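You operate a simulated robot arm through the tools that you are given. There is no shell and no other tool.

You are at the controls of a simulated two-armed robot. One attempt, no reset.

Task
Set the bench sensor to light where the rod clamps the blue block.
Fine: clamp the block, slide the sensor till its lamp shows, then let the block go and put it back.

The check looks at the end state, three seconds after you hand in, the way a careful person would. Anything else that was tipped, shoved, dropped, spilled or broken makes it a failure.

Robot
Two 7-joint arms with two-finger parallel grippers on one trunk that stands fixed in place. Base frame: the origin is at the foot of the trunk, x ahead of it, y to its left, z up; the work surface is at about z = 0.9. Units: m, degrees, N and s.
The left shoulder is at [0.05, 0.177, 1.204], the right one opposite. With the tool pointing down near the work surface each hand reaches from about 0.22 to 0.7 m from the base axis, measured 20 degrees to its own side. Payload 3.43 kg a hand.
Tool frame (each hand has its own): the origin (TCP) lies between the finger pads and is the grasp point; the fingertips stand 0.034 m ahead of it; z points along the fingers, y is the line along which they close. The gripper opens to 0.128 m. The fingers are 0.024 m wide and 0.012 m thick; the gripper's body (0.048 by 0.13 m) begins 0.096 m behind the TCP.
Orientation is that of the tool frame in the base frame, as [roll, pitch, yaw] about the fixed x, y, z axes, in that order (R = Rz(yaw) Ry(pitch) Rx(roll)). With the fingers straight down and closing along the base's y, the tool's x points along the base's -x, its y along +y and its z along -z.

Tools
- The arms move only by the tool jog_arm. It takes "left_plan", "right_plan" or both (then of equal length, played together; a hand with none holds still); each is one flat list of numbers, 7 for each row, row after row: the shift along the tool's x, y, z in m, then the turn, a rotation vector about the tool's x, y, z in degrees, then the opening, from 0 (shut) to 1 (fully open). In form: [x, y, z, wx, wy, wz, grip, x, y, z, wx, wy, wz, grip, ...]. A call has 1 to 20 rows; each row is the pose to reach, as a shift and turn from the pose commanded when the call began, along the tool's axes at that moment. Rows are played at 5 a second. More than 0.05 m and 8.6 degrees between two rows, or a gripper value outside its range, and nothing of the call is played. Where a pose cannot be reached the arm comes as near as it can. A force on the tool above 40 N (or 10 N above the force at the start of the call, whichever is more), or a blocked arm, ends the call early, and 0.2 s more pass. The fingers move at their own pace (about 0.108 m/s each) and stop on an object; they squeeze with about 25 N. The grip force told is the motor's: it shows also when the fingers shut on nothing. Time passes only in rows, and 0.2 s behind the last, so rows that repeat a pose let the fingers close. It gives the time, the measured TCP pose, the force on the tool (base axes), the opening and the grip force at its end, in the units of the frame above (readings bear some noise), with the torque about the TCP (base axes, N m) and any sound that the robot's microphone picked up, and new pictures: "pictures" is both (left out), scene, wrist or none (wrist: the cameras of the hands that moved).
- Cameras (640 x 400 px; columns grow to the right, rows downward): "scene" is now at [0.1505, -0.045, 1.3894]; the picture's right is [-0.47, -0.88, -0.00], its down [-0.29, 0.16, -0.94] and it looks along [0.83, -0.45, -0.33] (base axes); focal length 214 px, centre (320, 200). "left" rides on the left gripper at [0.076, 0.011, -0.16] in its tool frame; the picture's right is [-0.15, 0.99, 0.00], its down [-0.88, -0.13, -0.46] and it looks along [-0.45, -0.07, 0.89] (tool axes); focal length 234 px, centre (320, 200). "right" rides on the right gripper at [0.076, -0.011, -0.16] in its tool frame; the picture's right is [0.15, 0.99, 0.00], its down [-0.88, 0.13, -0.45] and it looks along [-0.45, 0.07, 0.89] (tool axes); focal length 234 px, centre (320, 200). There is no depth. A picture from a camera that has moved, and an enlarged one, comes with that camera's place and axes in the base frame and with its lens.
- slide_trunk(by): slides the trunk up (or, below 0, down) by that many m; the arms and the scene camera ride with it, the base frame stays. It gives what a move gives, with no picture.
- head_to(pan, tilt): turns the head with the scene camera to pan (to the left, within 80 degrees either way) and tilt (down, from -29 to 69), counted from straight ahead of the robot. It gives what a move gives, and a new picture of the scene camera.
- enlarge(camera, box): a new picture of the part [left, top, right, bottom] of that camera's present view, enlarged. It takes no simulated time.
- hand_in(): hands the job in; it is judged then, once.

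Nothing tells you positions but the pictures and the camera data. Unless the task says otherwise, let go and move clear before handing in.

The tools are called after "Request:" as a command line: name --argument value ..., lists and objects as JSON in quotes. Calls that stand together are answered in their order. jog_arm: Moves the arms, as the interface text tells. Its arguments: {"type":"object","properties":{"left_plan":{"type":"array"},"right_plan":{"type":"array"},"pictures":{"type":"string","enum":["both","scene","wrist","none"]}},"required":[]} The other tools are called the same way: slide_trunk (by) moves the trunk up or down; head_to (pan, tilt) turns the head that bears the scene camera; enlarge (camera, box) takes an enlarged picture of a part of a camera's view; hand_in () hands the job in.

At the start:

```text
clock: 0.0
left_tool_pos: [0.3026, -0.0316, 1.3149]
left_tcp_rot: [-180.0, 0.0, 179.9]
left_wrist_force: [0.0, 0.4, 0.7]
left_wrist_torque: [-0.02, -0.01, 0.0]
left_opening: 0.1283
left_finger_force: 0.1
right_tool_pos: [0.3531, -0.4979, 1.2873]
right_tcp_rot: [-179.9, 0.2, -179.9]
right_wrist_force: [-0.5, 0.6, -0.3]
right_wrist_torque: [0.01, -0.02, -0.03]
right_opening: 0.1278
right_finger_force: 0.2
trunk travel left (down, up): [-0.375, 0.026]
head pan, tilt (commanded): [-28.3, 19.4]
```

scene: 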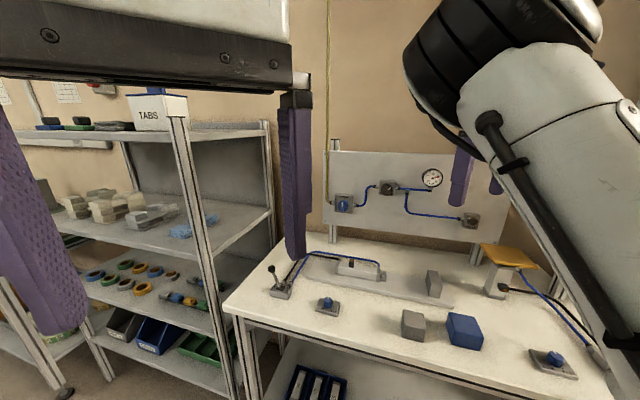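
right: 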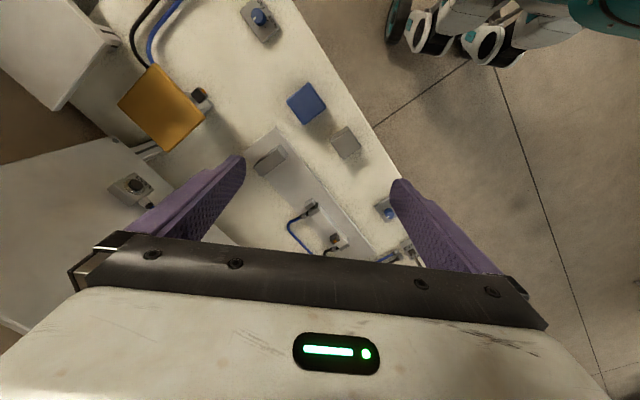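
left: 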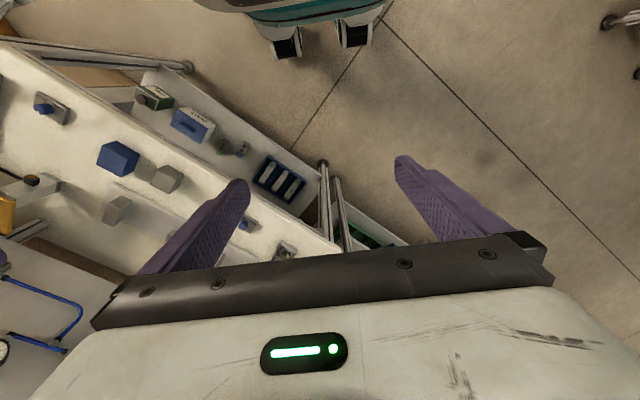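

I see a bench with a pneumatic clamp rig, a blue block, a grey block, push buttons, a lever valve and a yellow part. I'll look closer before moving anything.

Request:
enlarge --camera "scene" --box '[220, 220, 420, 345]'

Request:
enlarge --camera "scene" --box '[400, 230, 600, 390]'

Request:
enlarge --camera "scene" --box '[320, 140, 520, 265]'

Request:
enlarge --camera "right" --box '[100, 0, 420, 260]'

Request:
enlarge --camera "left" --box '[0, 60, 320, 280]'

```text
3.20 times, centred on (320, 282) of scene
camera zoom: at [0.1505, -0.045, 1.3894], right [-0.47, -0.88, 0.0], down [-0.29, 0.16, -0.94], along [0.83, -0.45, -0.33], focal length 686 px, centre (320, -64)
```

zoom: 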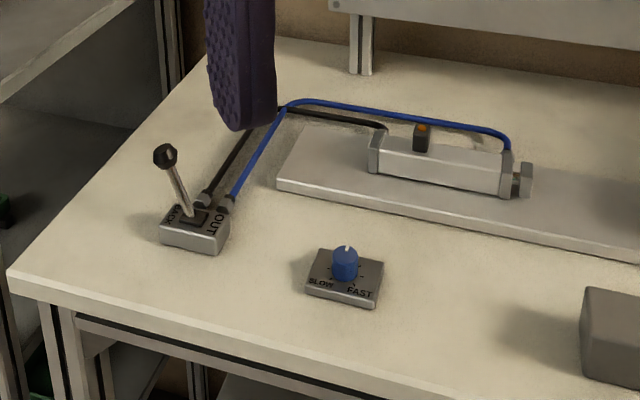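

```text
2.50 times, centred on (500, 310) of scene
camera zoom: at [0.1505, -0.045, 1.3894], right [-0.47, -0.88, 0.0], down [-0.29, 0.16, -0.94], along [0.83, -0.45, -0.33], focal length 536 px, centre (-130, -75)
```

zoom: 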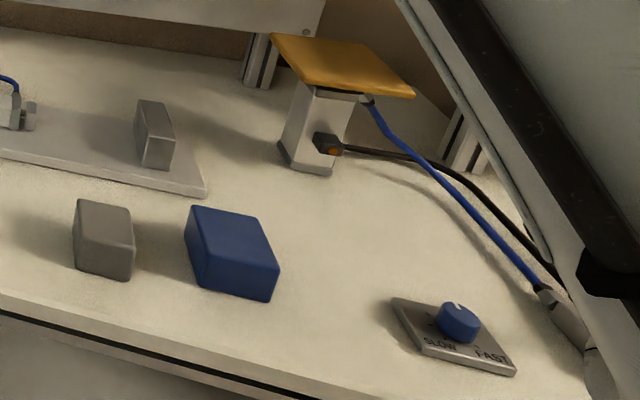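

```text
3.20 times, centred on (420, 202) of scene
camera zoom: at [0.1505, -0.045, 1.3894], right [-0.47, -0.88, 0.0], down [-0.29, 0.16, -0.94], along [0.83, -0.45, -0.33], focal length 686 px, centre (0, 192)
```

zoom: 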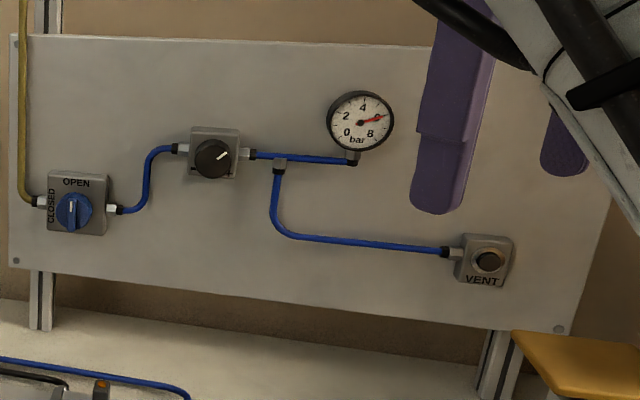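

```text
1.54 times, centred on (260, 130) of right
camera zoom: at [0.2757, -0.508, 1.4452], right [-0.15, 0.99, 0.0], down [0.88, 0.13, 0.46], along [0.45, 0.07, -0.89], focal length 360 px, centre (412, 308)
```

zoom: 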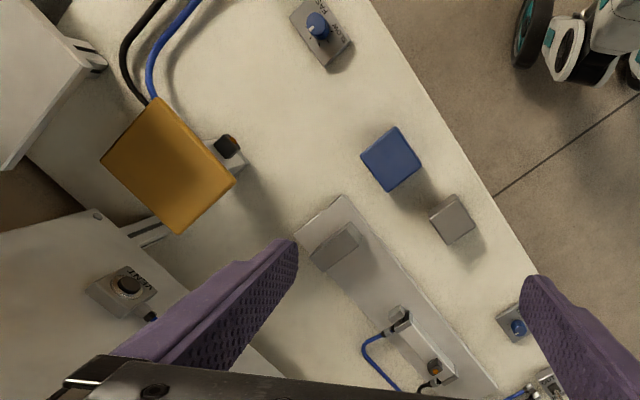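

```text
1.82 times, centred on (160, 170) of left
camera zoom: at [0.227, -0.0209, 1.4756], right [0.15, 0.99, 0.0], down [0.88, -0.13, 0.46], along [0.45, -0.07, -0.89], focal length 426 px, centre (611, 254)
```

zoom: 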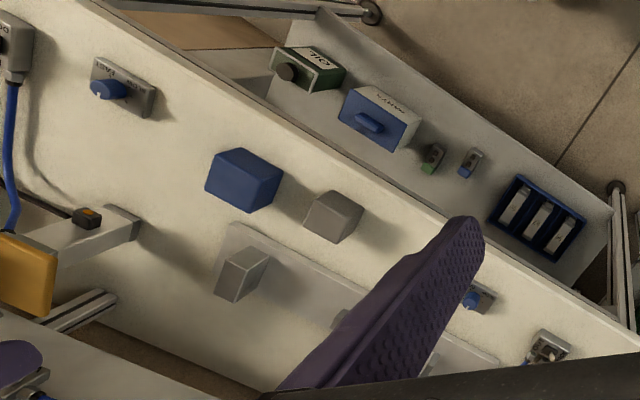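

The bench runs diagonally: the clamp cylinder is near (0.61,-0.43), its stop near (0.45,-0.60), and the blue block near (0.32,-0.53). I'll lower the head's gaze for a better look.

Request:
head_to --pan -40 --tilt 35

```text
clock: 0.8
left_tool_pos: [0.3025, -0.0318, 1.3161]
left_tcp_rot: [180.0, -0.1, 179.9]
left_wrist_force: [0.4, 0.4, -0.1]
left_wrist_torque: [0.0, 0.0, 0.0]
left_opening: 0.1282
left_finger_force: 0.1
right_tool_pos: [0.3525, -0.497, 1.2867]
right_tcp_rot: [-179.9, -0.1, -179.9]
right_wrist_force: [0.2, 0.0, -0.2]
right_wrist_torque: [-0.01, -0.01, 0.0]
right_opening: 0.1281
right_finger_force: 0.0
trunk travel left (down, up): [-0.375, 0.026]
head pan, tilt (commanded): [-40.0, 35.0]
camera scene: at [0.136, -0.0572, 1.3647], right [-0.64, -0.77, 0.0], down [-0.44, 0.37, -0.82], along [0.63, -0.53, -0.57], focal length 214 px, centre (320, 200)
```

scene: 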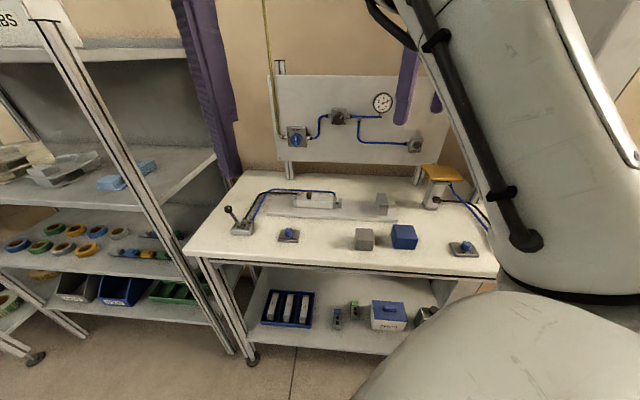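

Good view. I'll move the left hand aside to its own side, and enlarge the key parts.

Request:
jog_arm --left_plan '[0, 0.05, 0, 0, 0, 0, 1, 0, 0.1, 0, 0, 0, 0, 1, 0, 0.15, 0, 0, 0, 0, 1, 0, 0.2, 0, 0, 0, 0, 1]' --pictures "scene"

Request:
enlarge --camera "scene" --box '[215, 170, 415, 265]'

Request:
enlarge --camera "scene" --box '[340, 150, 500, 260]'

Request:
enlarge --camera "scene" --box '[270, 170, 350, 220]'

Request:
enlarge --camera "scene" --box '[215, 190, 295, 240]'

Request:
enlarge --camera "scene" --box '[360, 80, 440, 130]'

```text
clock: 1.8
left_tool_pos: [0.3011, 0.1713, 1.3159]
left_tcp_rot: [-180.0, 0.1, 180.0]
left_wrist_force: [0.9, -0.3, -0.1]
left_wrist_torque: [-0.02, 0.0, -0.01]
left_opening: 0.1282
left_finger_force: 0.1
right_tool_pos: [0.3526, -0.4961, 1.287]
right_tcp_rot: [-179.9, 0.1, -179.9]
right_wrist_force: [0.4, 0.2, -0.4]
right_wrist_torque: [-0.04, -0.05, 0.01]
right_opening: 0.1282
right_finger_force: 0.0
trunk travel left (down, up): [-0.375, 0.026]
head pan, tilt (commanded): [-40.0, 35.0]
camera scene: at [0.1353, -0.0564, 1.3648], right [-0.64, -0.77, 0.0], down [-0.44, 0.37, -0.82], along [0.63, -0.53, -0.57], focal length 214 px, centre (320, 200)
```

scene: 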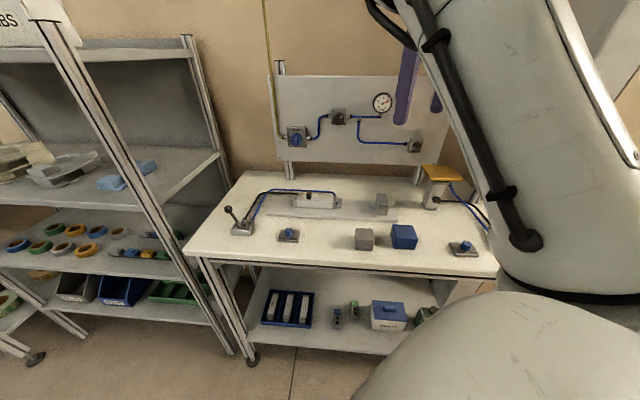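

```text
3.20 times, centred on (315, 218) of scene
camera zoom: at [0.1353, -0.0564, 1.3648], right [-0.64, -0.77, 0.0], down [-0.44, 0.37, -0.82], along [0.63, -0.53, -0.57], focal length 686 px, centre (336, 144)
```

zoom: 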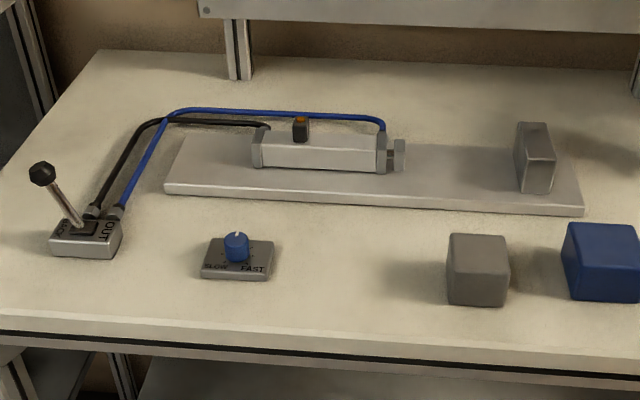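

```text
3.64 times, centred on (420, 205) of scene
camera zoom: at [0.1353, -0.0564, 1.3648], right [-0.64, -0.77, 0.0], down [-0.44, 0.37, -0.82], along [0.63, -0.53, -0.57], focal length 780 px, centre (-44, 182)
```

zoom: 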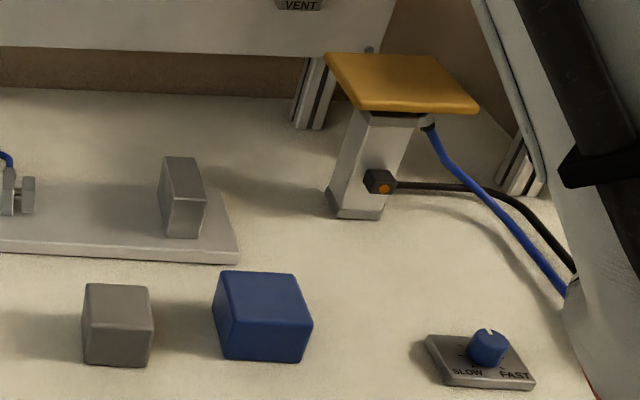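

```text
8.00 times, centred on (310, 195) of scene
camera zoom: at [0.1353, -0.0564, 1.3648], right [-0.64, -0.77, 0.0], down [-0.44, 0.37, -0.82], along [0.63, -0.53, -0.57], focal length 1716 px, centre (400, 240)
```

zoom: 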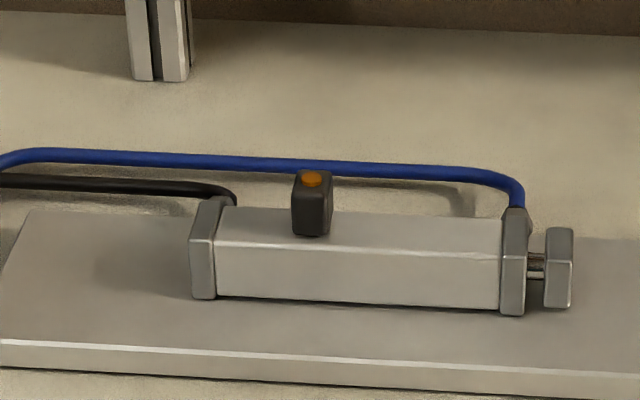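

```text
8.00 times, centred on (255, 215) of scene
camera zoom: at [0.1353, -0.0564, 1.3648], right [-0.64, -0.77, 0.0], down [-0.44, 0.37, -0.82], along [0.63, -0.53, -0.57], focal length 1716 px, centre (840, 80)
```

zoom: 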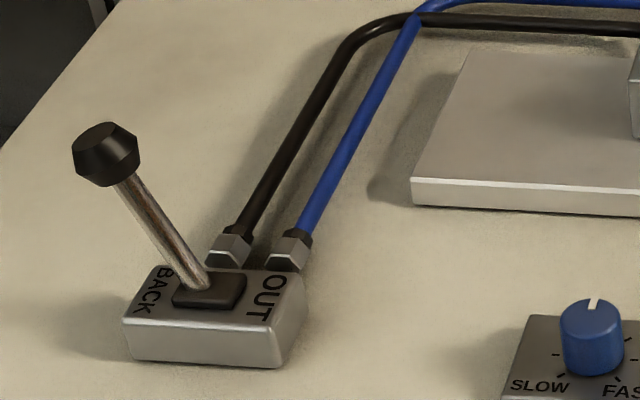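

```text
8.00 times, centred on (400, 105) of scene
camera zoom: at [0.1353, -0.0564, 1.3648], right [-0.64, -0.77, 0.0], down [-0.44, 0.37, -0.82], along [0.63, -0.53, -0.57], focal length 1716 px, centre (-320, 960)
```

zoom: 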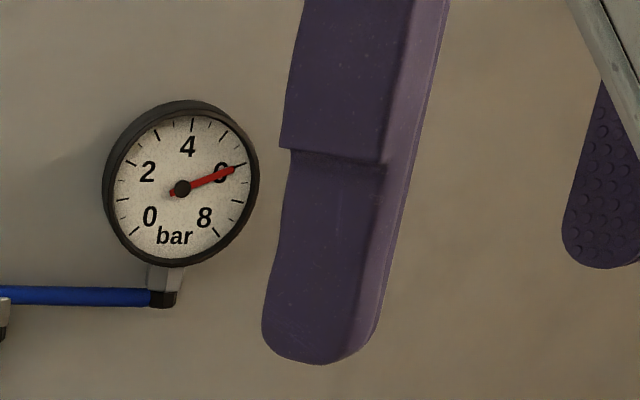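

The clamp shows clearly: lever at BACK, 6 bar, sensor on top of the cylinder, lamp orange/dim. I'll zoom in on the block, stop, valve and knobs to measure them before acting.

Request:
enlarge --camera "scene" --box '[345, 210, 425, 260]'

Request:
enlarge --camera "scene" --box '[330, 175, 410, 225]'

Request:
enlarge --camera "scene" --box '[300, 180, 340, 205]'

Request:
enlarge --camera "right" --box '[240, 60, 400, 160]'

```text
8.00 times, centred on (385, 235) of scene
camera zoom: at [0.1353, -0.0564, 1.3648], right [-0.64, -0.77, 0.0], down [-0.44, 0.37, -0.82], along [0.63, -0.53, -0.57], focal length 1716 px, centre (-200, -80)
```

zoom: 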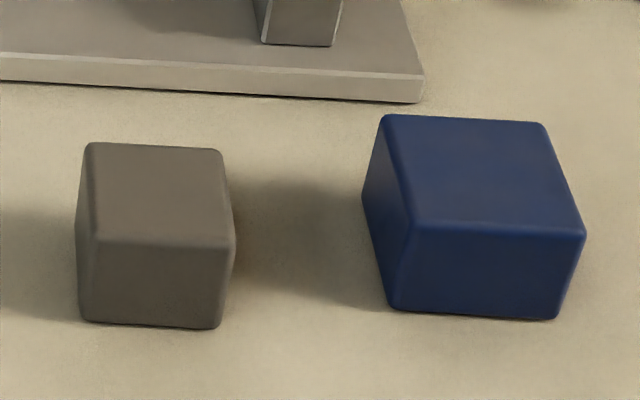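

```text
8.00 times, centred on (370, 200) of scene
camera zoom: at [0.1353, -0.0564, 1.3648], right [-0.64, -0.77, 0.0], down [-0.44, 0.37, -0.82], along [0.63, -0.53, -0.57], focal length 1716 px, centre (-80, 200)
```

zoom: 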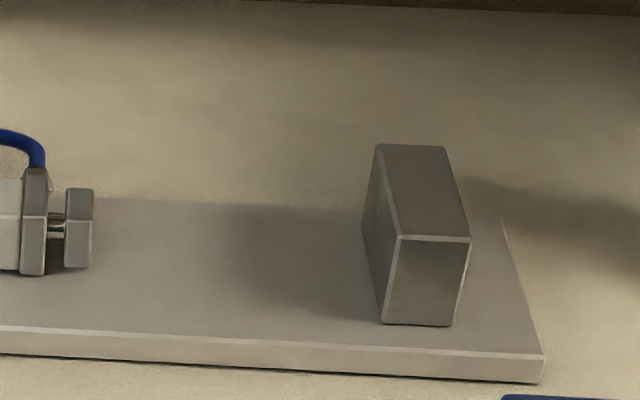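

```text
16.00 times, centred on (320, 192) of scene
camera zoom: at [0.1353, -0.0564, 1.3648], right [-0.64, -0.77, 0.0], down [-0.44, 0.37, -0.82], along [0.63, -0.53, -0.57], focal length 3432 px, centre (320, 320)
```

zoom: 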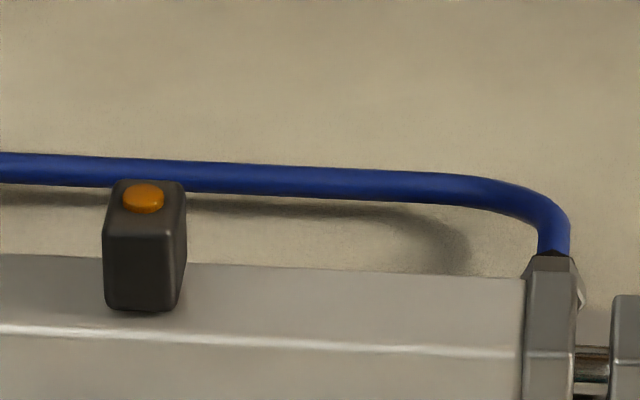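

```text
4.00 times, centred on (320, 110) of right
camera zoom: at [0.275, -0.507, 1.4459], right [-0.15, 0.99, 0.0], down [0.88, 0.13, 0.46], along [0.45, 0.07, -0.89], focal length 937 px, centre (320, 560)
```

zoom: 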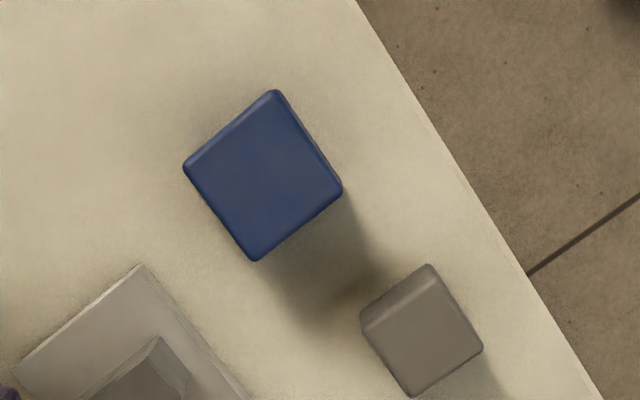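

The blue block (about 0.058 square, 0.042 high) is at about (0.323,-0.529), aligned with the bench at about 45.8°. The stop's clamp face is near (0.46,-0.58) on a plate with top at z≈0.915. Next I'll turn the right hand so its fingers close across the bench's depth and hover over the blue block.

Request:
jog_arm --right_plan '[0.005, -0.005, 0.02, 0, 0, -7.6, 1, 0.01, -0.011, 0.04, 0, 0, -15.2, 1, 0.015, -0.016, 0.06, 0, 0, -22.9, 1, 0.02, -0.022, 0.08, 0, 0, -30.5, 1, 0.025, -0.027, 0.1, 0, 0, -38.2, 1, 0.03, -0.0325, 0.12, 0, 0, -45.8, 1, 0.03, -0.0325, 0.12, 0, 0, -45.8, 1]'

```text
clock: 3.4
left_tool_pos: [0.3028, 0.1711, 1.3162]
left_tcp_rot: [180.0, 0.0, -180.0]
left_wrist_force: [-0.1, 0.5, 0.0]
left_wrist_torque: [-0.01, 0.03, 0.01]
left_opening: 0.1281
left_finger_force: 0.0
right_tool_pos: [0.3232, -0.5297, 1.1671]
right_tcp_rot: [-179.8, 0.1, -134.0]
right_wrist_force: [-0.1, -0.6, 0.4]
right_wrist_torque: [-0.04, 0.02, 0.03]
right_opening: 0.128
right_finger_force: 0.0
trunk travel left (down, up): [-0.375, 0.026]
head pan, tilt (commanded): [-40.0, 35.0]
camera scene: at [0.1359, -0.0571, 1.3646], right [-0.64, -0.77, 0.0], down [-0.44, 0.37, -0.82], along [0.63, -0.53, -0.57], focal length 214 px, centre (320, 200)
camera right: at [0.2772, -0.5913, 1.3257], right [-0.81, 0.58, 0.0], down [0.52, 0.72, 0.45], along [0.27, 0.37, -0.89], focal length 234 px, centre (320, 200)
```

scene: 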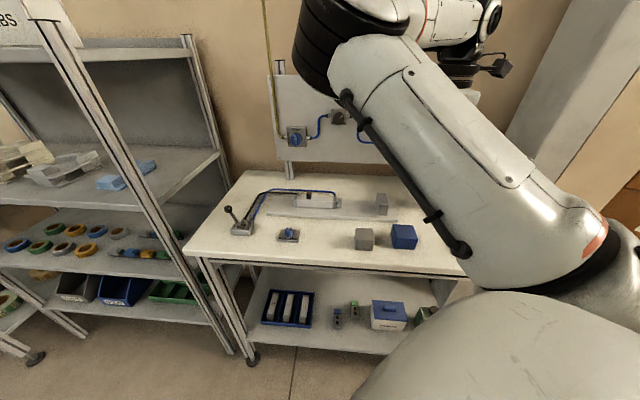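
right: 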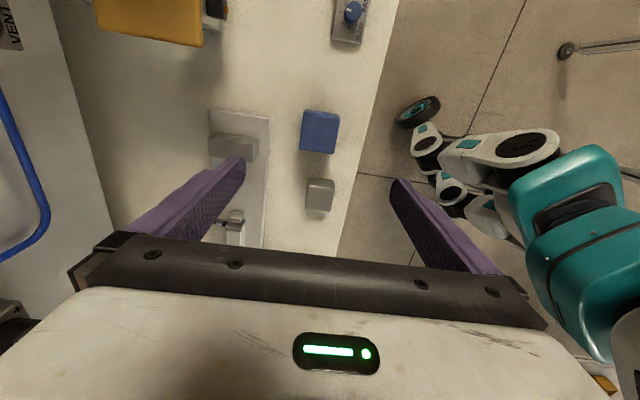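

The block sits under the hand, nearly centred. I'll zoom to check alignment.

Request:
enlarge --camera "right" --box '[200, 80, 360, 180]'

Request:
enlarge --camera "right" --box '[280, 100, 360, 150]'

```text
4.00 times, centred on (280, 130) of right
camera zoom: at [0.2772, -0.5913, 1.3257], right [-0.81, 0.58, 0.0], down [0.52, 0.72, 0.45], along [0.27, 0.37, -0.89], focal length 937 px, centre (480, 480)
```

zoom: 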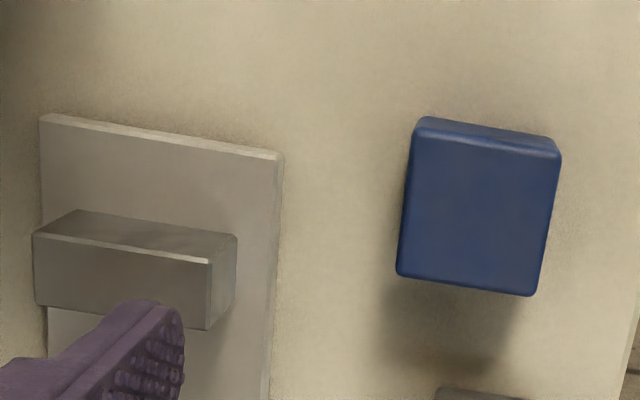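

```text
8.00 times, centred on (320, 125) of right
camera zoom: at [0.2772, -0.5913, 1.3257], right [-0.81, 0.58, 0.0], down [0.52, 0.72, 0.45], along [0.27, 0.37, -0.89], focal length 1873 px, centre (320, 800)
```

zoom: 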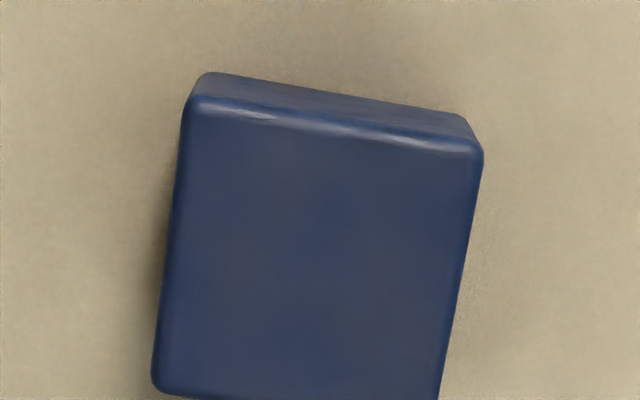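

The hand is centred and square with block and plate. Descending with open fingers to z≈0.94 and closing on the block.

Request:
jog_arm --right_plan '[0, 0, 0.045, 0, 0, 0, 1, 0, 0, 0.09, 0, 0, 0, 1, 0, 0, 0.135, 0, 0, 0, 1, 0, 0, 0.175, 0, 0, 0, 1, 0, 0, 0.21, 0, 0, 0, 1, 0, 0, 0.226, 0, 0, 0, 1, 0, 0, 0.226, 0, 0, 0, 1]'

```text
clock: 5.0
left_tool_pos: [0.3026, 0.1693, 1.316]
left_tcp_rot: [-179.9, 0.0, 180.0]
left_wrist_force: [-0.3, 0.1, 0.4]
left_wrist_torque: [-0.03, 0.01, -0.01]
left_opening: 0.1279
left_finger_force: 0.1
right_tool_pos: [0.3239, -0.5304, 0.9426]
right_tcp_rot: [-179.9, 0.0, -134.0]
right_wrist_force: [0.1, 0.2, -0.1]
right_wrist_torque: [-0.01, 0.01, 0.0]
right_opening: 0.128
right_finger_force: 0.0
trunk travel left (down, up): [-0.375, 0.026]
head pan, tilt (commanded): [-40.0, 35.0]
camera scene: at [0.136, -0.0573, 1.3646], right [-0.64, -0.77, 0.0], down [-0.44, 0.37, -0.82], along [0.63, -0.53, -0.57], focal length 214 px, centre (320, 200)
camera right: at [0.2771, -0.5916, 1.1002], right [-0.81, 0.58, 0.0], down [0.52, 0.72, 0.45], along [0.27, 0.37, -0.89], focal length 234 px, centre (320, 200)
```

scene: 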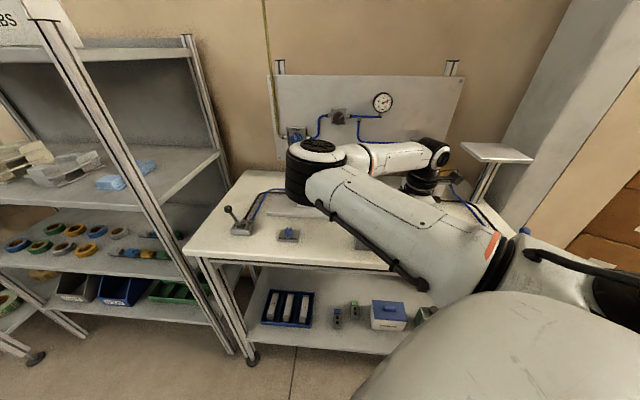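
right: 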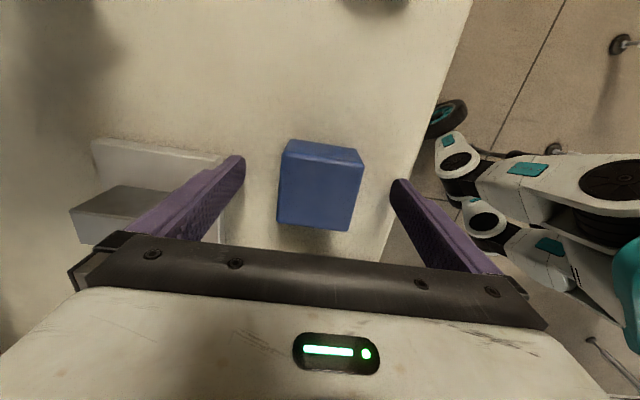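

The block is centred between the fingers. Closing the gripper.

Request:
jog_arm --right_plan '[0, 0, 0, 0, 0, 0, 0.3, 0, 0, 0, 0, 0, 0, 0.3, 0, 0, 0, 0, 0, 0, 0.3, 0, 0, 0, 0, 0, 0, 0.3]' --pictures "wrist"

```text
clock: 6.0
left_tool_pos: [0.3022, 0.1706, 1.3156]
left_tcp_rot: [180.0, 0.0, -179.9]
left_wrist_force: [-0.1, 1.0, -0.1]
left_wrist_torque: [0.03, 0.02, -0.02]
left_opening: 0.1283
left_finger_force: 0.0
right_tool_pos: [0.3235, -0.5305, 0.942]
right_tcp_rot: [-180.0, 0.0, -134.1]
right_wrist_force: [0.3, 0.3, 0.1]
right_wrist_torque: [-0.01, 0.04, -0.04]
right_opening: 0.0599
right_finger_force: 25.0
trunk travel left (down, up): [-0.375, 0.026]
head pan, tilt (commanded): [-40.0, 35.0]
camera right: at [0.2771, -0.5916, 1.1006], right [-0.81, 0.58, 0.0], down [0.52, 0.72, 0.46], along [0.27, 0.37, -0.89], focal length 234 px, centre (320, 200)
```

right: 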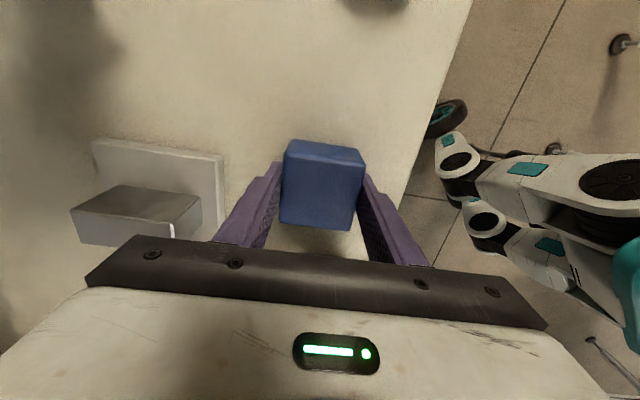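

Gripped: the block is 0.060 wide. Now I'll lift it to z≈1.03 and carry it over the plate in front of the stop, then look.

Request:
jog_arm --right_plan '[0, 0, -0.03, 0, 0, 0, 0.3, 0, 0, -0.06, 0, 0, 0, 0.3, 0, 0, -0.09, 0, 0, 0, 0.3, -0.024, -0.034, -0.09, 0, 0, 0, 0.3, -0.048, -0.068, -0.09, 0, 0, 0, 0.3, -0.072, -0.102, -0.09, 0, 0, 0, 0.3, -0.0946, -0.1348, -0.09, 0, 0, 0, 0.3, -0.0946, -0.1348, -0.09, 0, 0, 0, 0.3]'

```text
clock: 7.8
left_tool_pos: [0.3024, 0.1699, 1.317]
left_tcp_rot: [180.0, 0.0, -180.0]
left_wrist_force: [-0.4, -0.3, -0.2]
left_wrist_torque: [-0.02, -0.01, 0.01]
left_opening: 0.1283
left_finger_force: 0.0
right_tool_pos: [0.4869, -0.5555, 1.0312]
right_tcp_rot: [-179.9, 0.0, -134.2]
right_wrist_force: [-0.5, 0.4, -0.7]
right_wrist_torque: [0.03, 0.0, -0.03]
right_opening: 0.0597
right_finger_force: 25.0
trunk travel left (down, up): [-0.375, 0.026]
head pan, tilt (commanded): [-40.0, 35.0]
camera scene: at [0.136, -0.0573, 1.3646], right [-0.64, -0.77, 0.0], down [-0.44, 0.37, -0.82], along [0.63, -0.53, -0.57], focal length 214 px, centre (320, 200)
camera right: at [0.4396, -0.6171, 1.1899], right [-0.81, 0.58, 0.0], down [0.52, 0.72, 0.46], along [0.27, 0.37, -0.89], focal length 234 px, centre (320, 200)
```

scene: 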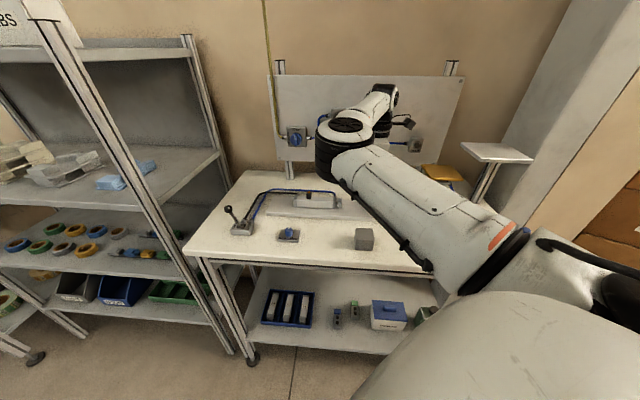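
right: 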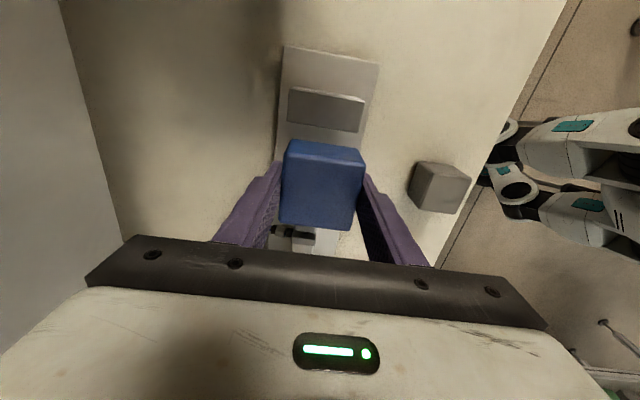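

The block is over the plate in front of the stop. Zooming to fine-align before lowering.

Request:
enlarge --camera "right" --box '[240, 40, 400, 140]'

Request:
enlarge --camera "right" --box '[240, 150, 400, 250]'

Request:
enlarge --camera "scene" --box '[220, 170, 380, 270]'

```text
4.00 times, centred on (320, 90) of right
camera zoom: at [0.4396, -0.6171, 1.1899], right [-0.81, 0.58, 0.0], down [0.52, 0.72, 0.46], along [0.27, 0.37, -0.89], focal length 937 px, centre (320, 640)
```

zoom: 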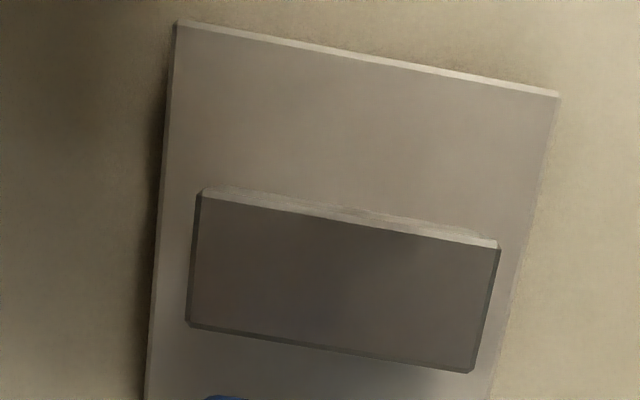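

```text
4.00 times, centred on (320, 200) of right
camera zoom: at [0.4396, -0.6171, 1.1899], right [-0.81, 0.58, 0.0], down [0.52, 0.72, 0.46], along [0.27, 0.37, -0.89], focal length 937 px, centre (320, 200)
```

zoom: 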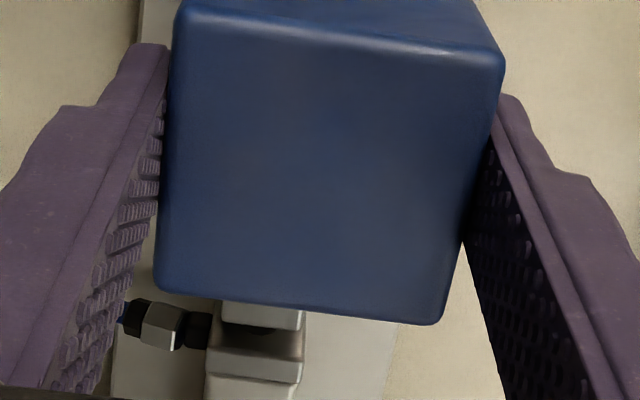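

```text
4.00 times, centred on (300, 220) of scene
camera zoom: at [0.136, -0.0573, 1.3646], right [-0.64, -0.77, 0.0], down [-0.44, 0.37, -0.82], along [0.63, -0.53, -0.57], focal length 858 px, centre (400, 120)
```

zoom: 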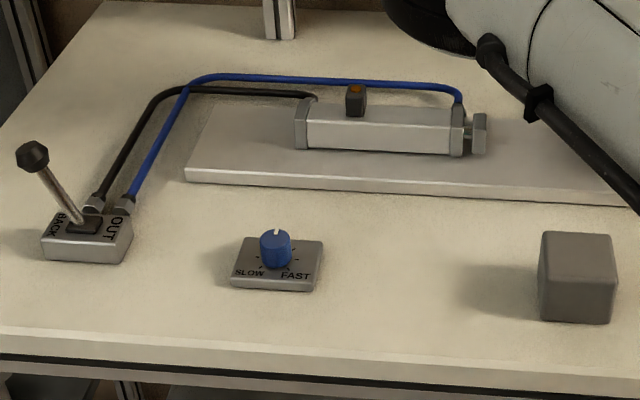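

Alignment is good: the block is centred on the stop with ~8 mm clearance. Lowering toward the plate.

Request:
jog_arm --right_plan '[0, 0, 0.025, 0, 0, 0, 0.3, 0, 0, 0.05, 0, 0, 0, 0.3, 0, 0, 0.065, 0, 0, 0, 0.3, 0, 0, 0.069, 0, 0, 0, 0.3, 0, 0, 0.071, 0, 0, 0, 0.3, 0, 0, 0.071, 0, 0, 0, 0.3]' --pictures "wrist"

```text
clock: 9.2
left_tool_pos: [0.3023, 0.1694, 1.3159]
left_tcp_rot: [-180.0, 0.1, -179.9]
left_wrist_force: [0.2, 0.1, -0.6]
left_wrist_torque: [-0.02, -0.03, 0.02]
left_opening: 0.128
left_finger_force: 0.1
right_tool_pos: [0.486, -0.5563, 0.9605]
right_tcp_rot: [-179.9, 0.1, -134.1]
right_wrist_force: [-0.5, 1.5, -1.6]
right_wrist_torque: [0.01, -0.01, -0.01]
right_opening: 0.0595
right_finger_force: 24.9
trunk travel left (down, up): [-0.375, 0.026]
head pan, tilt (commanded): [-40.0, 35.0]
camera right: at [0.44, -0.6176, 1.1181], right [-0.81, 0.58, 0.0], down [0.52, 0.72, 0.46], along [0.27, 0.37, -0.89], focal length 234 px, centre (320, 200)
```

right: 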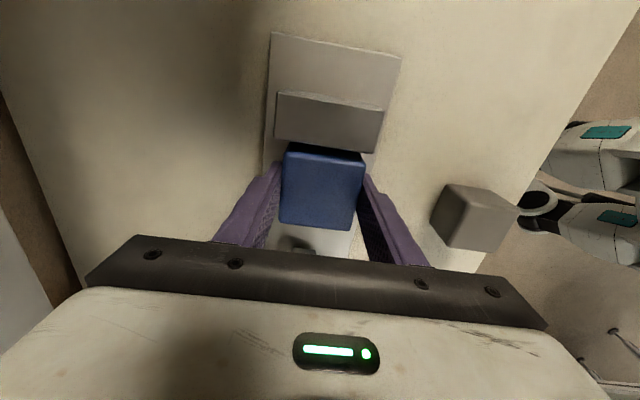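

Close to the plate, no firm contact yet. Easing down in millimetre steps.

Request:
jog_arm --right_plan '[0, 0, 0.001, 0, 0, 0, 0.3, 0, 0, 0.002, 0, 0, 0, 0.3, 0, 0, 0.003, 0, 0, 0, 0.3, 0, 0, 0.003, 0, 0, 0, 0.3]' --pictures "none"

```text
clock: 10.2
left_tool_pos: [0.3016, 0.1704, 1.316]
left_tcp_rot: [-180.0, -0.1, 179.9]
left_wrist_force: [-0.2, 0.4, -0.5]
left_wrist_torque: [-0.05, 0.02, 0.01]
left_opening: 0.1281
left_finger_force: 0.0
right_tool_pos: [0.4863, -0.557, 0.9593]
right_tcp_rot: [-179.8, 0.0, -134.1]
right_wrist_force: [0.2, 0.2, 5.7]
right_wrist_torque: [0.17, 0.13, 0.04]
right_opening: 0.0597
right_finger_force: 24.7
trunk travel left (down, up): [-0.375, 0.026]
head pan, tilt (commanded): [-40.0, 35.0]
```

Contact (5.7 N up) — the block rests on the plate. Opening the fingers and rising straight up.

Request:
jog_arm --right_plan '[0, 0, 0.001, 0, 0, 0, 0.6, 0, 0, 0, 0, 0, 0, 0.8, 0, 0, 0, 0, 0, 0, 0.8, 0, 0, -0.03, 0, 0, 0, 0.8, 0, 0, -0.07, 0, 0, 0, 0.8, 0, 0, -0.11, 0, 0, 0, 0.8, 0, 0, -0.15, 0, 0, 0, 0.8, 0, 0, -0.15, 0, 0, 0, 0.8]'

```text
clock: 12.0
left_tool_pos: [0.3025, 0.1703, 1.3172]
left_tcp_rot: [-180.0, 0.0, 180.0]
left_wrist_force: [0.4, 0.6, 0.3]
left_wrist_torque: [0.02, 0.04, -0.03]
left_opening: 0.128
left_finger_force: 0.1
right_tool_pos: [0.4851, -0.5556, 1.1071]
right_tcp_rot: [-180.0, -0.1, -134.2]
right_wrist_force: [-0.7, 0.2, -0.5]
right_wrist_torque: [0.0, 0.0, -0.02]
right_opening: 0.1024
right_finger_force: 0.1
trunk travel left (down, up): [-0.375, 0.026]
head pan, tilt (commanded): [-40.0, 35.0]
camera scene: at [0.1362, -0.0575, 1.3645], right [-0.64, -0.77, 0.0], down [-0.44, 0.37, -0.82], along [0.63, -0.53, -0.57], focal length 214 px, centre (320, 200)
camera right: at [0.439, -0.6181, 1.2662], right [-0.81, 0.58, 0.0], down [0.52, 0.72, 0.45], along [0.27, 0.37, -0.89], focal length 234 px, centre (320, 200)
```

scene: 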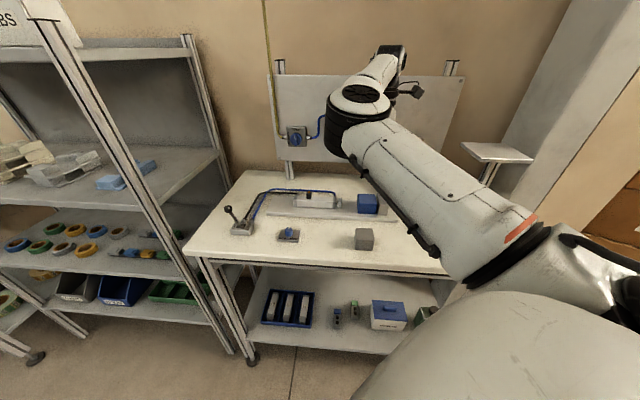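
right: 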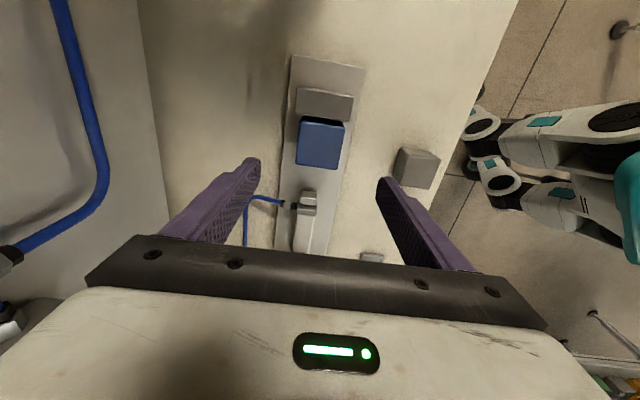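

The block is resting squarely in front of the stop. Now I'll raise the right hand, turn it 90° so the fingers close along the bench's length, and move it to hover near the lever valve.

Request:
jog_arm --right_plan '[-0.0224, 0.0083, -0.0036, 0, 0, 6.43, 0.8, -0.0448, 0.0166, -0.0071, 0, 0, 12.86, 0.8, -0.0672, 0.025, -0.0107, 0, 0, 19.29, 0.8, -0.0896, 0.0333, -0.0143, 0, 0, 25.7, 0.8, -0.112, 0.0416, -0.0179, 0, 0, 32.1, 0.7, -0.1344, 0.0499, -0.0214, 0, 0, 38.6, 0.6, -0.1568, 0.0583, -0.025, 0, 0, 45, 0.5, -0.1791, 0.0666, -0.0286, 0, 0, 51.4, 0.47, -0.2015, 0.0749, -0.0321, 0, 0, 57.9, 0.47, -0.2239, 0.0832, -0.0357, 0, 0, 64.3, 0.47, -0.2463, 0.0915, -0.0393, 0, 0, 70.7, 0.47, -0.2687, 0.0999, -0.0429, 0, 0, 77.1, 0.47, -0.2911, 0.1082, -0.0464, 0, 0, 83.6, 0.47, -0.3135, 0.1165, -0.05, 0, 0, 90, 0.47]'

```text
clock: 15.0
left_tool_pos: [0.303, 0.1689, 1.3165]
left_tcp_rot: [179.9, -0.1, -180.0]
left_wrist_force: [-0.6, -0.2, 0.5]
left_wrist_torque: [0.0, -0.02, -0.04]
left_opening: 0.128
left_finger_force: 0.1
right_tool_pos: [0.5289, -0.3417, 1.1224]
right_tcp_rot: [179.5, 0.2, 136.9]
right_wrist_force: [-0.6, 0.1, -0.9]
right_wrist_torque: [0.03, -0.05, -0.02]
right_opening: 0.0604
right_finger_force: 0.0
right hand out of reach, approached as far as the arm can: row 12, 13, 14
trunk travel left (down, up): [-0.375, 0.026]
head pan, tilt (commanded): [-40.0, 35.0]
camera scene: at [0.1364, -0.0581, 1.3645], right [-0.64, -0.77, 0.0], down [-0.44, 0.37, -0.82], along [0.63, -0.53, -0.57], focal length 214 px, centre (320, 200)
camera right: at [0.4636, -0.2977, 1.2794], right [0.57, 0.82, 0.01], down [0.73, -0.51, 0.46], along [0.38, -0.26, -0.89], focal length 234 px, centre (320, 200)
```

scene: 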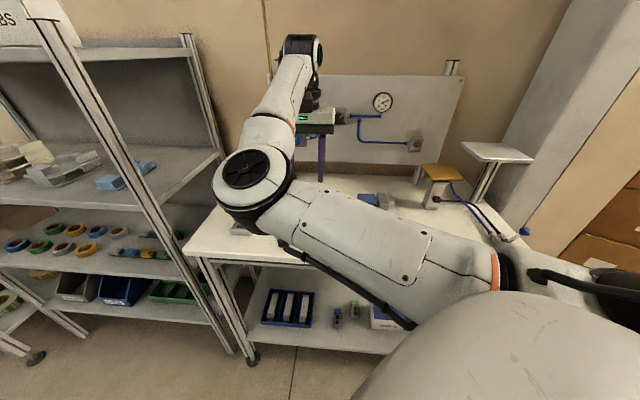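
right: 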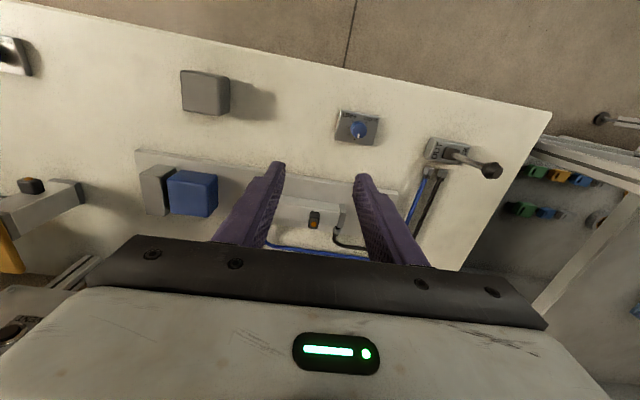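

The straight-down pose at that height ran out of reach, so the hand stopped near (0.529,-0.342,1.122). I'll check what pose it now counts from with a null move before going on with an outward-tilted tool.

Request:
jog_arm --right_plan '[0, 0, 0, 0, 0, 0, 0.47]' --pictures "none"

Request:
enlarge --camera "scene" --box '[180, 20, 500, 220]'

```text
clock: 15.4
left_tool_pos: [0.302, 0.1691, 1.3163]
left_tcp_rot: [-179.9, 0.1, 179.9]
left_wrist_force: [-0.1, -0.5, 1.4]
left_wrist_torque: [0.06, 0.04, 0.01]
left_opening: 0.128
left_finger_force: 0.0
right_tool_pos: [0.5289, -0.3407, 1.1209]
right_tcp_rot: [179.7, 0.1, 136.9]
right_wrist_force: [-0.9, 0.1, -0.1]
right_wrist_torque: [-0.01, 0.0, -0.04]
right_opening: 0.0601
right_finger_force: 0.1
trunk travel left (down, up): [-0.375, 0.026]
head pan, tilt (commanded): [-40.0, 35.0]
```

```text
2.00 times, centred on (340, 120) of scene
camera zoom: at [0.1361, -0.0577, 1.3645], right [-0.64, -0.77, 0.0], down [-0.44, 0.37, -0.82], along [0.63, -0.53, -0.57], focal length 429 px, centre (280, 360)
```

zoom: 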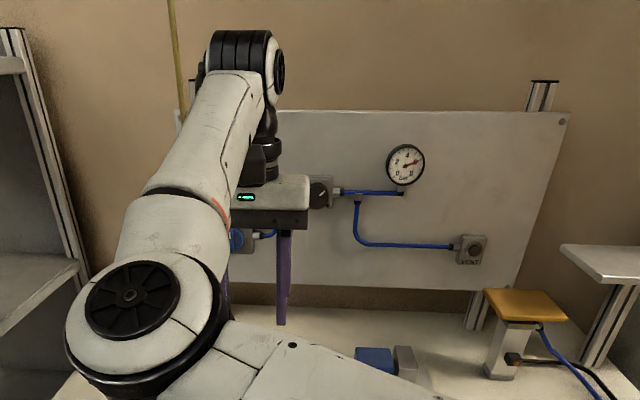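

A null move confirms commands count from the reached pose. I'll now tilt the fingers outward (~28°) while sliding along the bench toward the lever, staying above it.

Request:
jog_arm --right_plan '[0, 0.0, 0.0, 0, -5, 0, 0.47, 0, 0.0, 0.01, 0, -10, 0, 0.47, 0, 0.01, 0.02, 0, -15, 0, 0.47, 0, 0.03, 0.03, 0, -20, 0, 0.47, 0, 0.05, 0.04, 0, -24, 0, 0.47, 0, 0.07, 0.05, 0, -28, 0, 0.47, 0, 0.09, 0.05, 0, -28, 0, 0.47, 0, 0.11, 0.05, 0, -28, 0, 0.47]'

```text
clock: 17.4
left_tool_pos: [0.3022, 0.1704, 1.3157]
left_tcp_rot: [179.9, 0.1, 180.0]
left_wrist_force: [-0.4, -0.5, -1.5]
left_wrist_torque: [0.01, 0.01, 0.01]
left_opening: 0.1281
left_finger_force: 0.1
right_tool_pos: [0.5246, -0.3921, 1.1036]
right_tcp_rot: [-179.7, 29.7, 133.0]
right_wrist_force: [0.5, -0.6, -0.3]
right_wrist_torque: [0.01, -0.03, -0.02]
right_opening: 0.0602
right_finger_force: 0.0
right hand out of reach, approached as far as the arm can: row 1, 2, 3, 4, 5, 6, 7, 8
trunk travel left (down, up): [-0.375, 0.026]
head pan, tilt (commanded): [-40.0, 35.0]
stopped in row 8 (right hand): the arm was blocked; the commanded pose is now the measured one
camera scene: at [0.1359, -0.0575, 1.3646], right [-0.64, -0.77, 0.0], down [-0.44, 0.37, -0.82], along [0.63, -0.53, -0.57], focal length 214 px, centre (320, 200)
camera right: at [0.4155, -0.2932, 1.2039], right [0.64, 0.77, -0.08], down [0.46, -0.3, 0.83], along [0.61, -0.57, -0.55], focal length 234 px, centre (320, 200)
```

scene: 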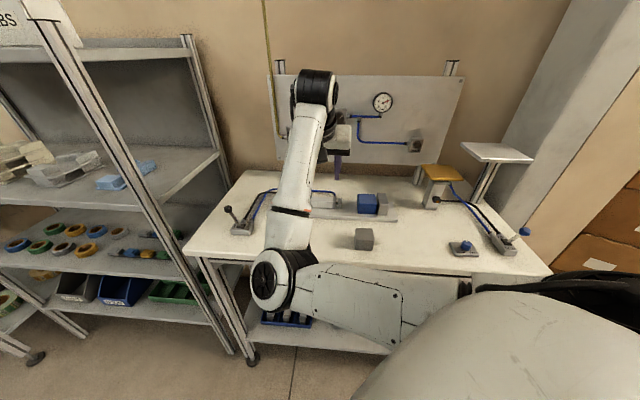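
right: 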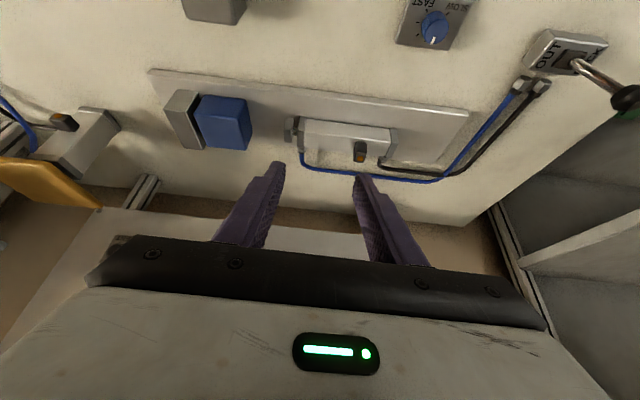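

The elbow has dropped in front of the bench and the arm reported being blocked. I need to see what it may be touching before moving.

Request:
enlarge --camera "scene" --box '[220, 160, 380, 260]'

Request:
enlarge --camera "scene" --box '[200, 220, 360, 320]'

Request:
enlarge --camera "right" --box '[370, 0, 640, 169]'

Request:
enlarge --camera "left" --box '[0, 0, 640, 400]'

```text
4.00 times, centred on (300, 210) of scene
camera zoom: at [0.1359, -0.0575, 1.3646], right [-0.64, -0.77, 0.0], down [-0.44, 0.37, -0.82], along [0.63, -0.53, -0.57], focal length 858 px, centre (400, 160)
```

zoom: 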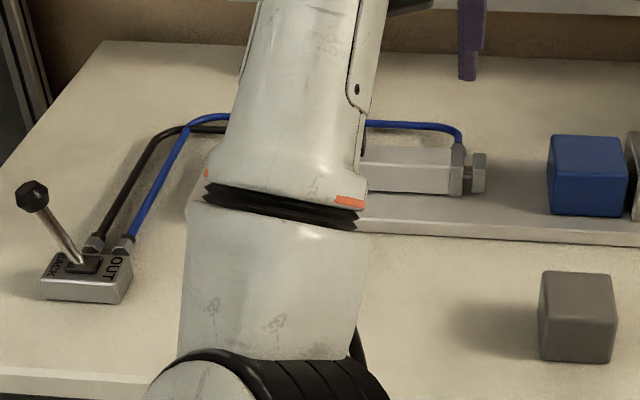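

```text
4.00 times, centred on (280, 270) of scene
camera zoom: at [0.1359, -0.0575, 1.3646], right [-0.64, -0.77, 0.0], down [-0.44, 0.37, -0.82], along [0.63, -0.53, -0.57], focal length 858 px, centre (480, -80)
```

zoom: 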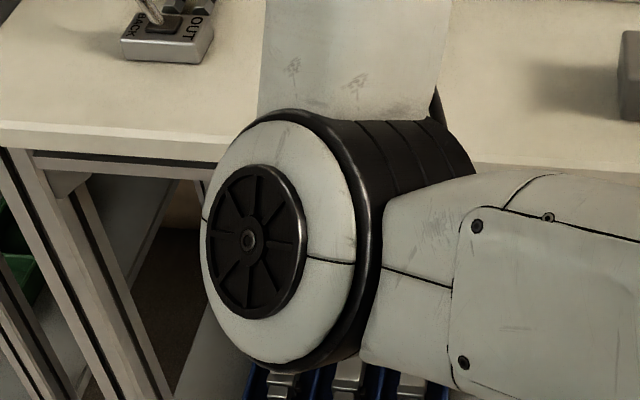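

```text
2.37 times, centred on (505, 84) of right
camera zoom: at [0.4155, -0.2932, 1.2039], right [0.64, 0.77, -0.08], down [0.46, -0.3, 0.83], along [0.61, -0.57, -0.55], focal length 554 px, centre (-118, 473)
```

zoom: 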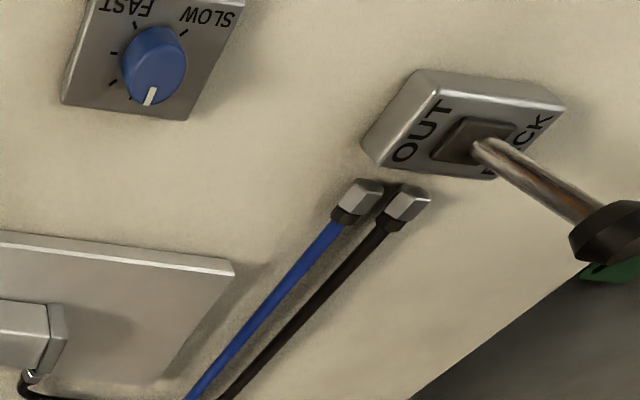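

```text
1.00 times, centred on (320, 200) of left (not enlarged: the box is as wide or as high as the picture)
camera zoom: at [0.2265, 0.1803, 1.4764], right [0.15, 0.99, 0.0], down [0.88, -0.13, 0.45], along [0.45, -0.07, -0.89], focal length 234 px, centre (320, 200)
```

zoom: 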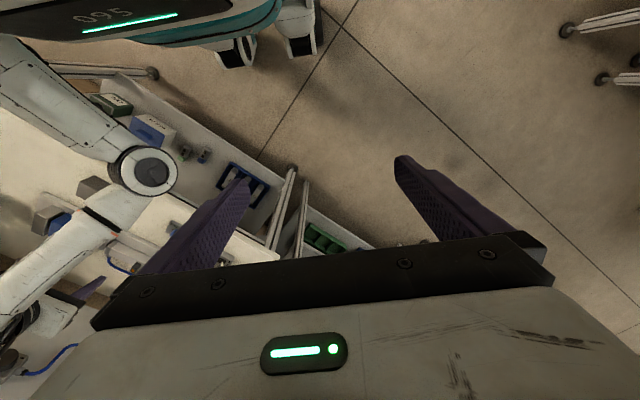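

Nothing on the bench seems disturbed; most likely the forearm/elbow rests against the bench edge. I'll undo the tilt while rising a little, and watch the elbow.

Request:
jog_arm --right_plan '[-0.005, 0, -0.009, 0, 4, 0, 0.47, -0.01, 0, -0.018, 0, 8, 0, 0.47, -0.015, 0, -0.027, 0, 12, 0, 0.47]'

```text
clock: 18.2
left_tool_pos: [0.3024, 0.17, 1.3178]
left_tcp_rot: [180.0, 0.0, -180.0]
left_wrist_force: [-0.1, -0.4, 0.1]
left_wrist_torque: [0.0, 0.02, 0.01]
left_opening: 0.1277
left_finger_force: 0.0
right_tool_pos: [0.5236, -0.3879, 1.134]
right_tcp_rot: [-179.8, 17.5, 133.3]
right_wrist_force: [0.0, -0.2, -1.2]
right_wrist_torque: [0.0, 0.03, -0.03]
right_opening: 0.0601
right_finger_force: 0.0
trunk travel left (down, up): [-0.375, 0.026]
head pan, tilt (commanded): [-40.0, 35.0]
camera scene: at [0.1358, -0.0571, 1.3646], right [-0.64, -0.77, 0.0], down [-0.44, 0.37, -0.82], along [0.63, -0.53, -0.57], focal length 214 px, centre (320, 200)
camera right: at [0.4322, -0.3081, 1.2626], right [0.63, 0.78, -0.05], down [0.58, -0.42, 0.7], along [0.52, -0.46, -0.71], focal length 234 px, centre (320, 200)
```

scene: 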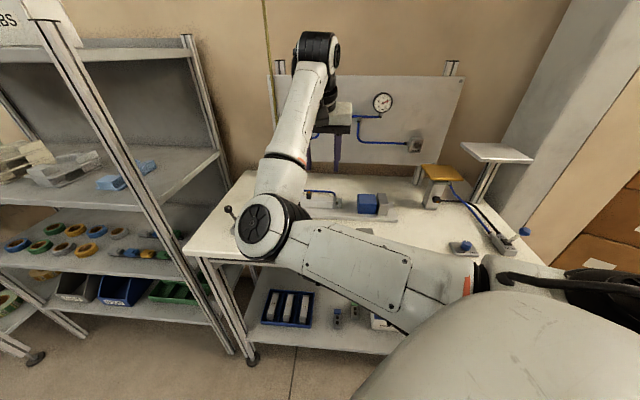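
right: 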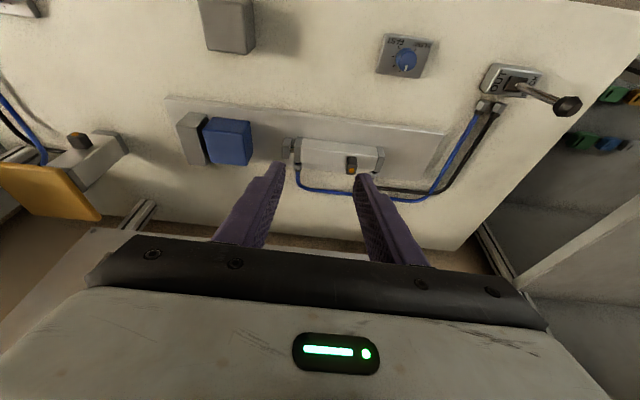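

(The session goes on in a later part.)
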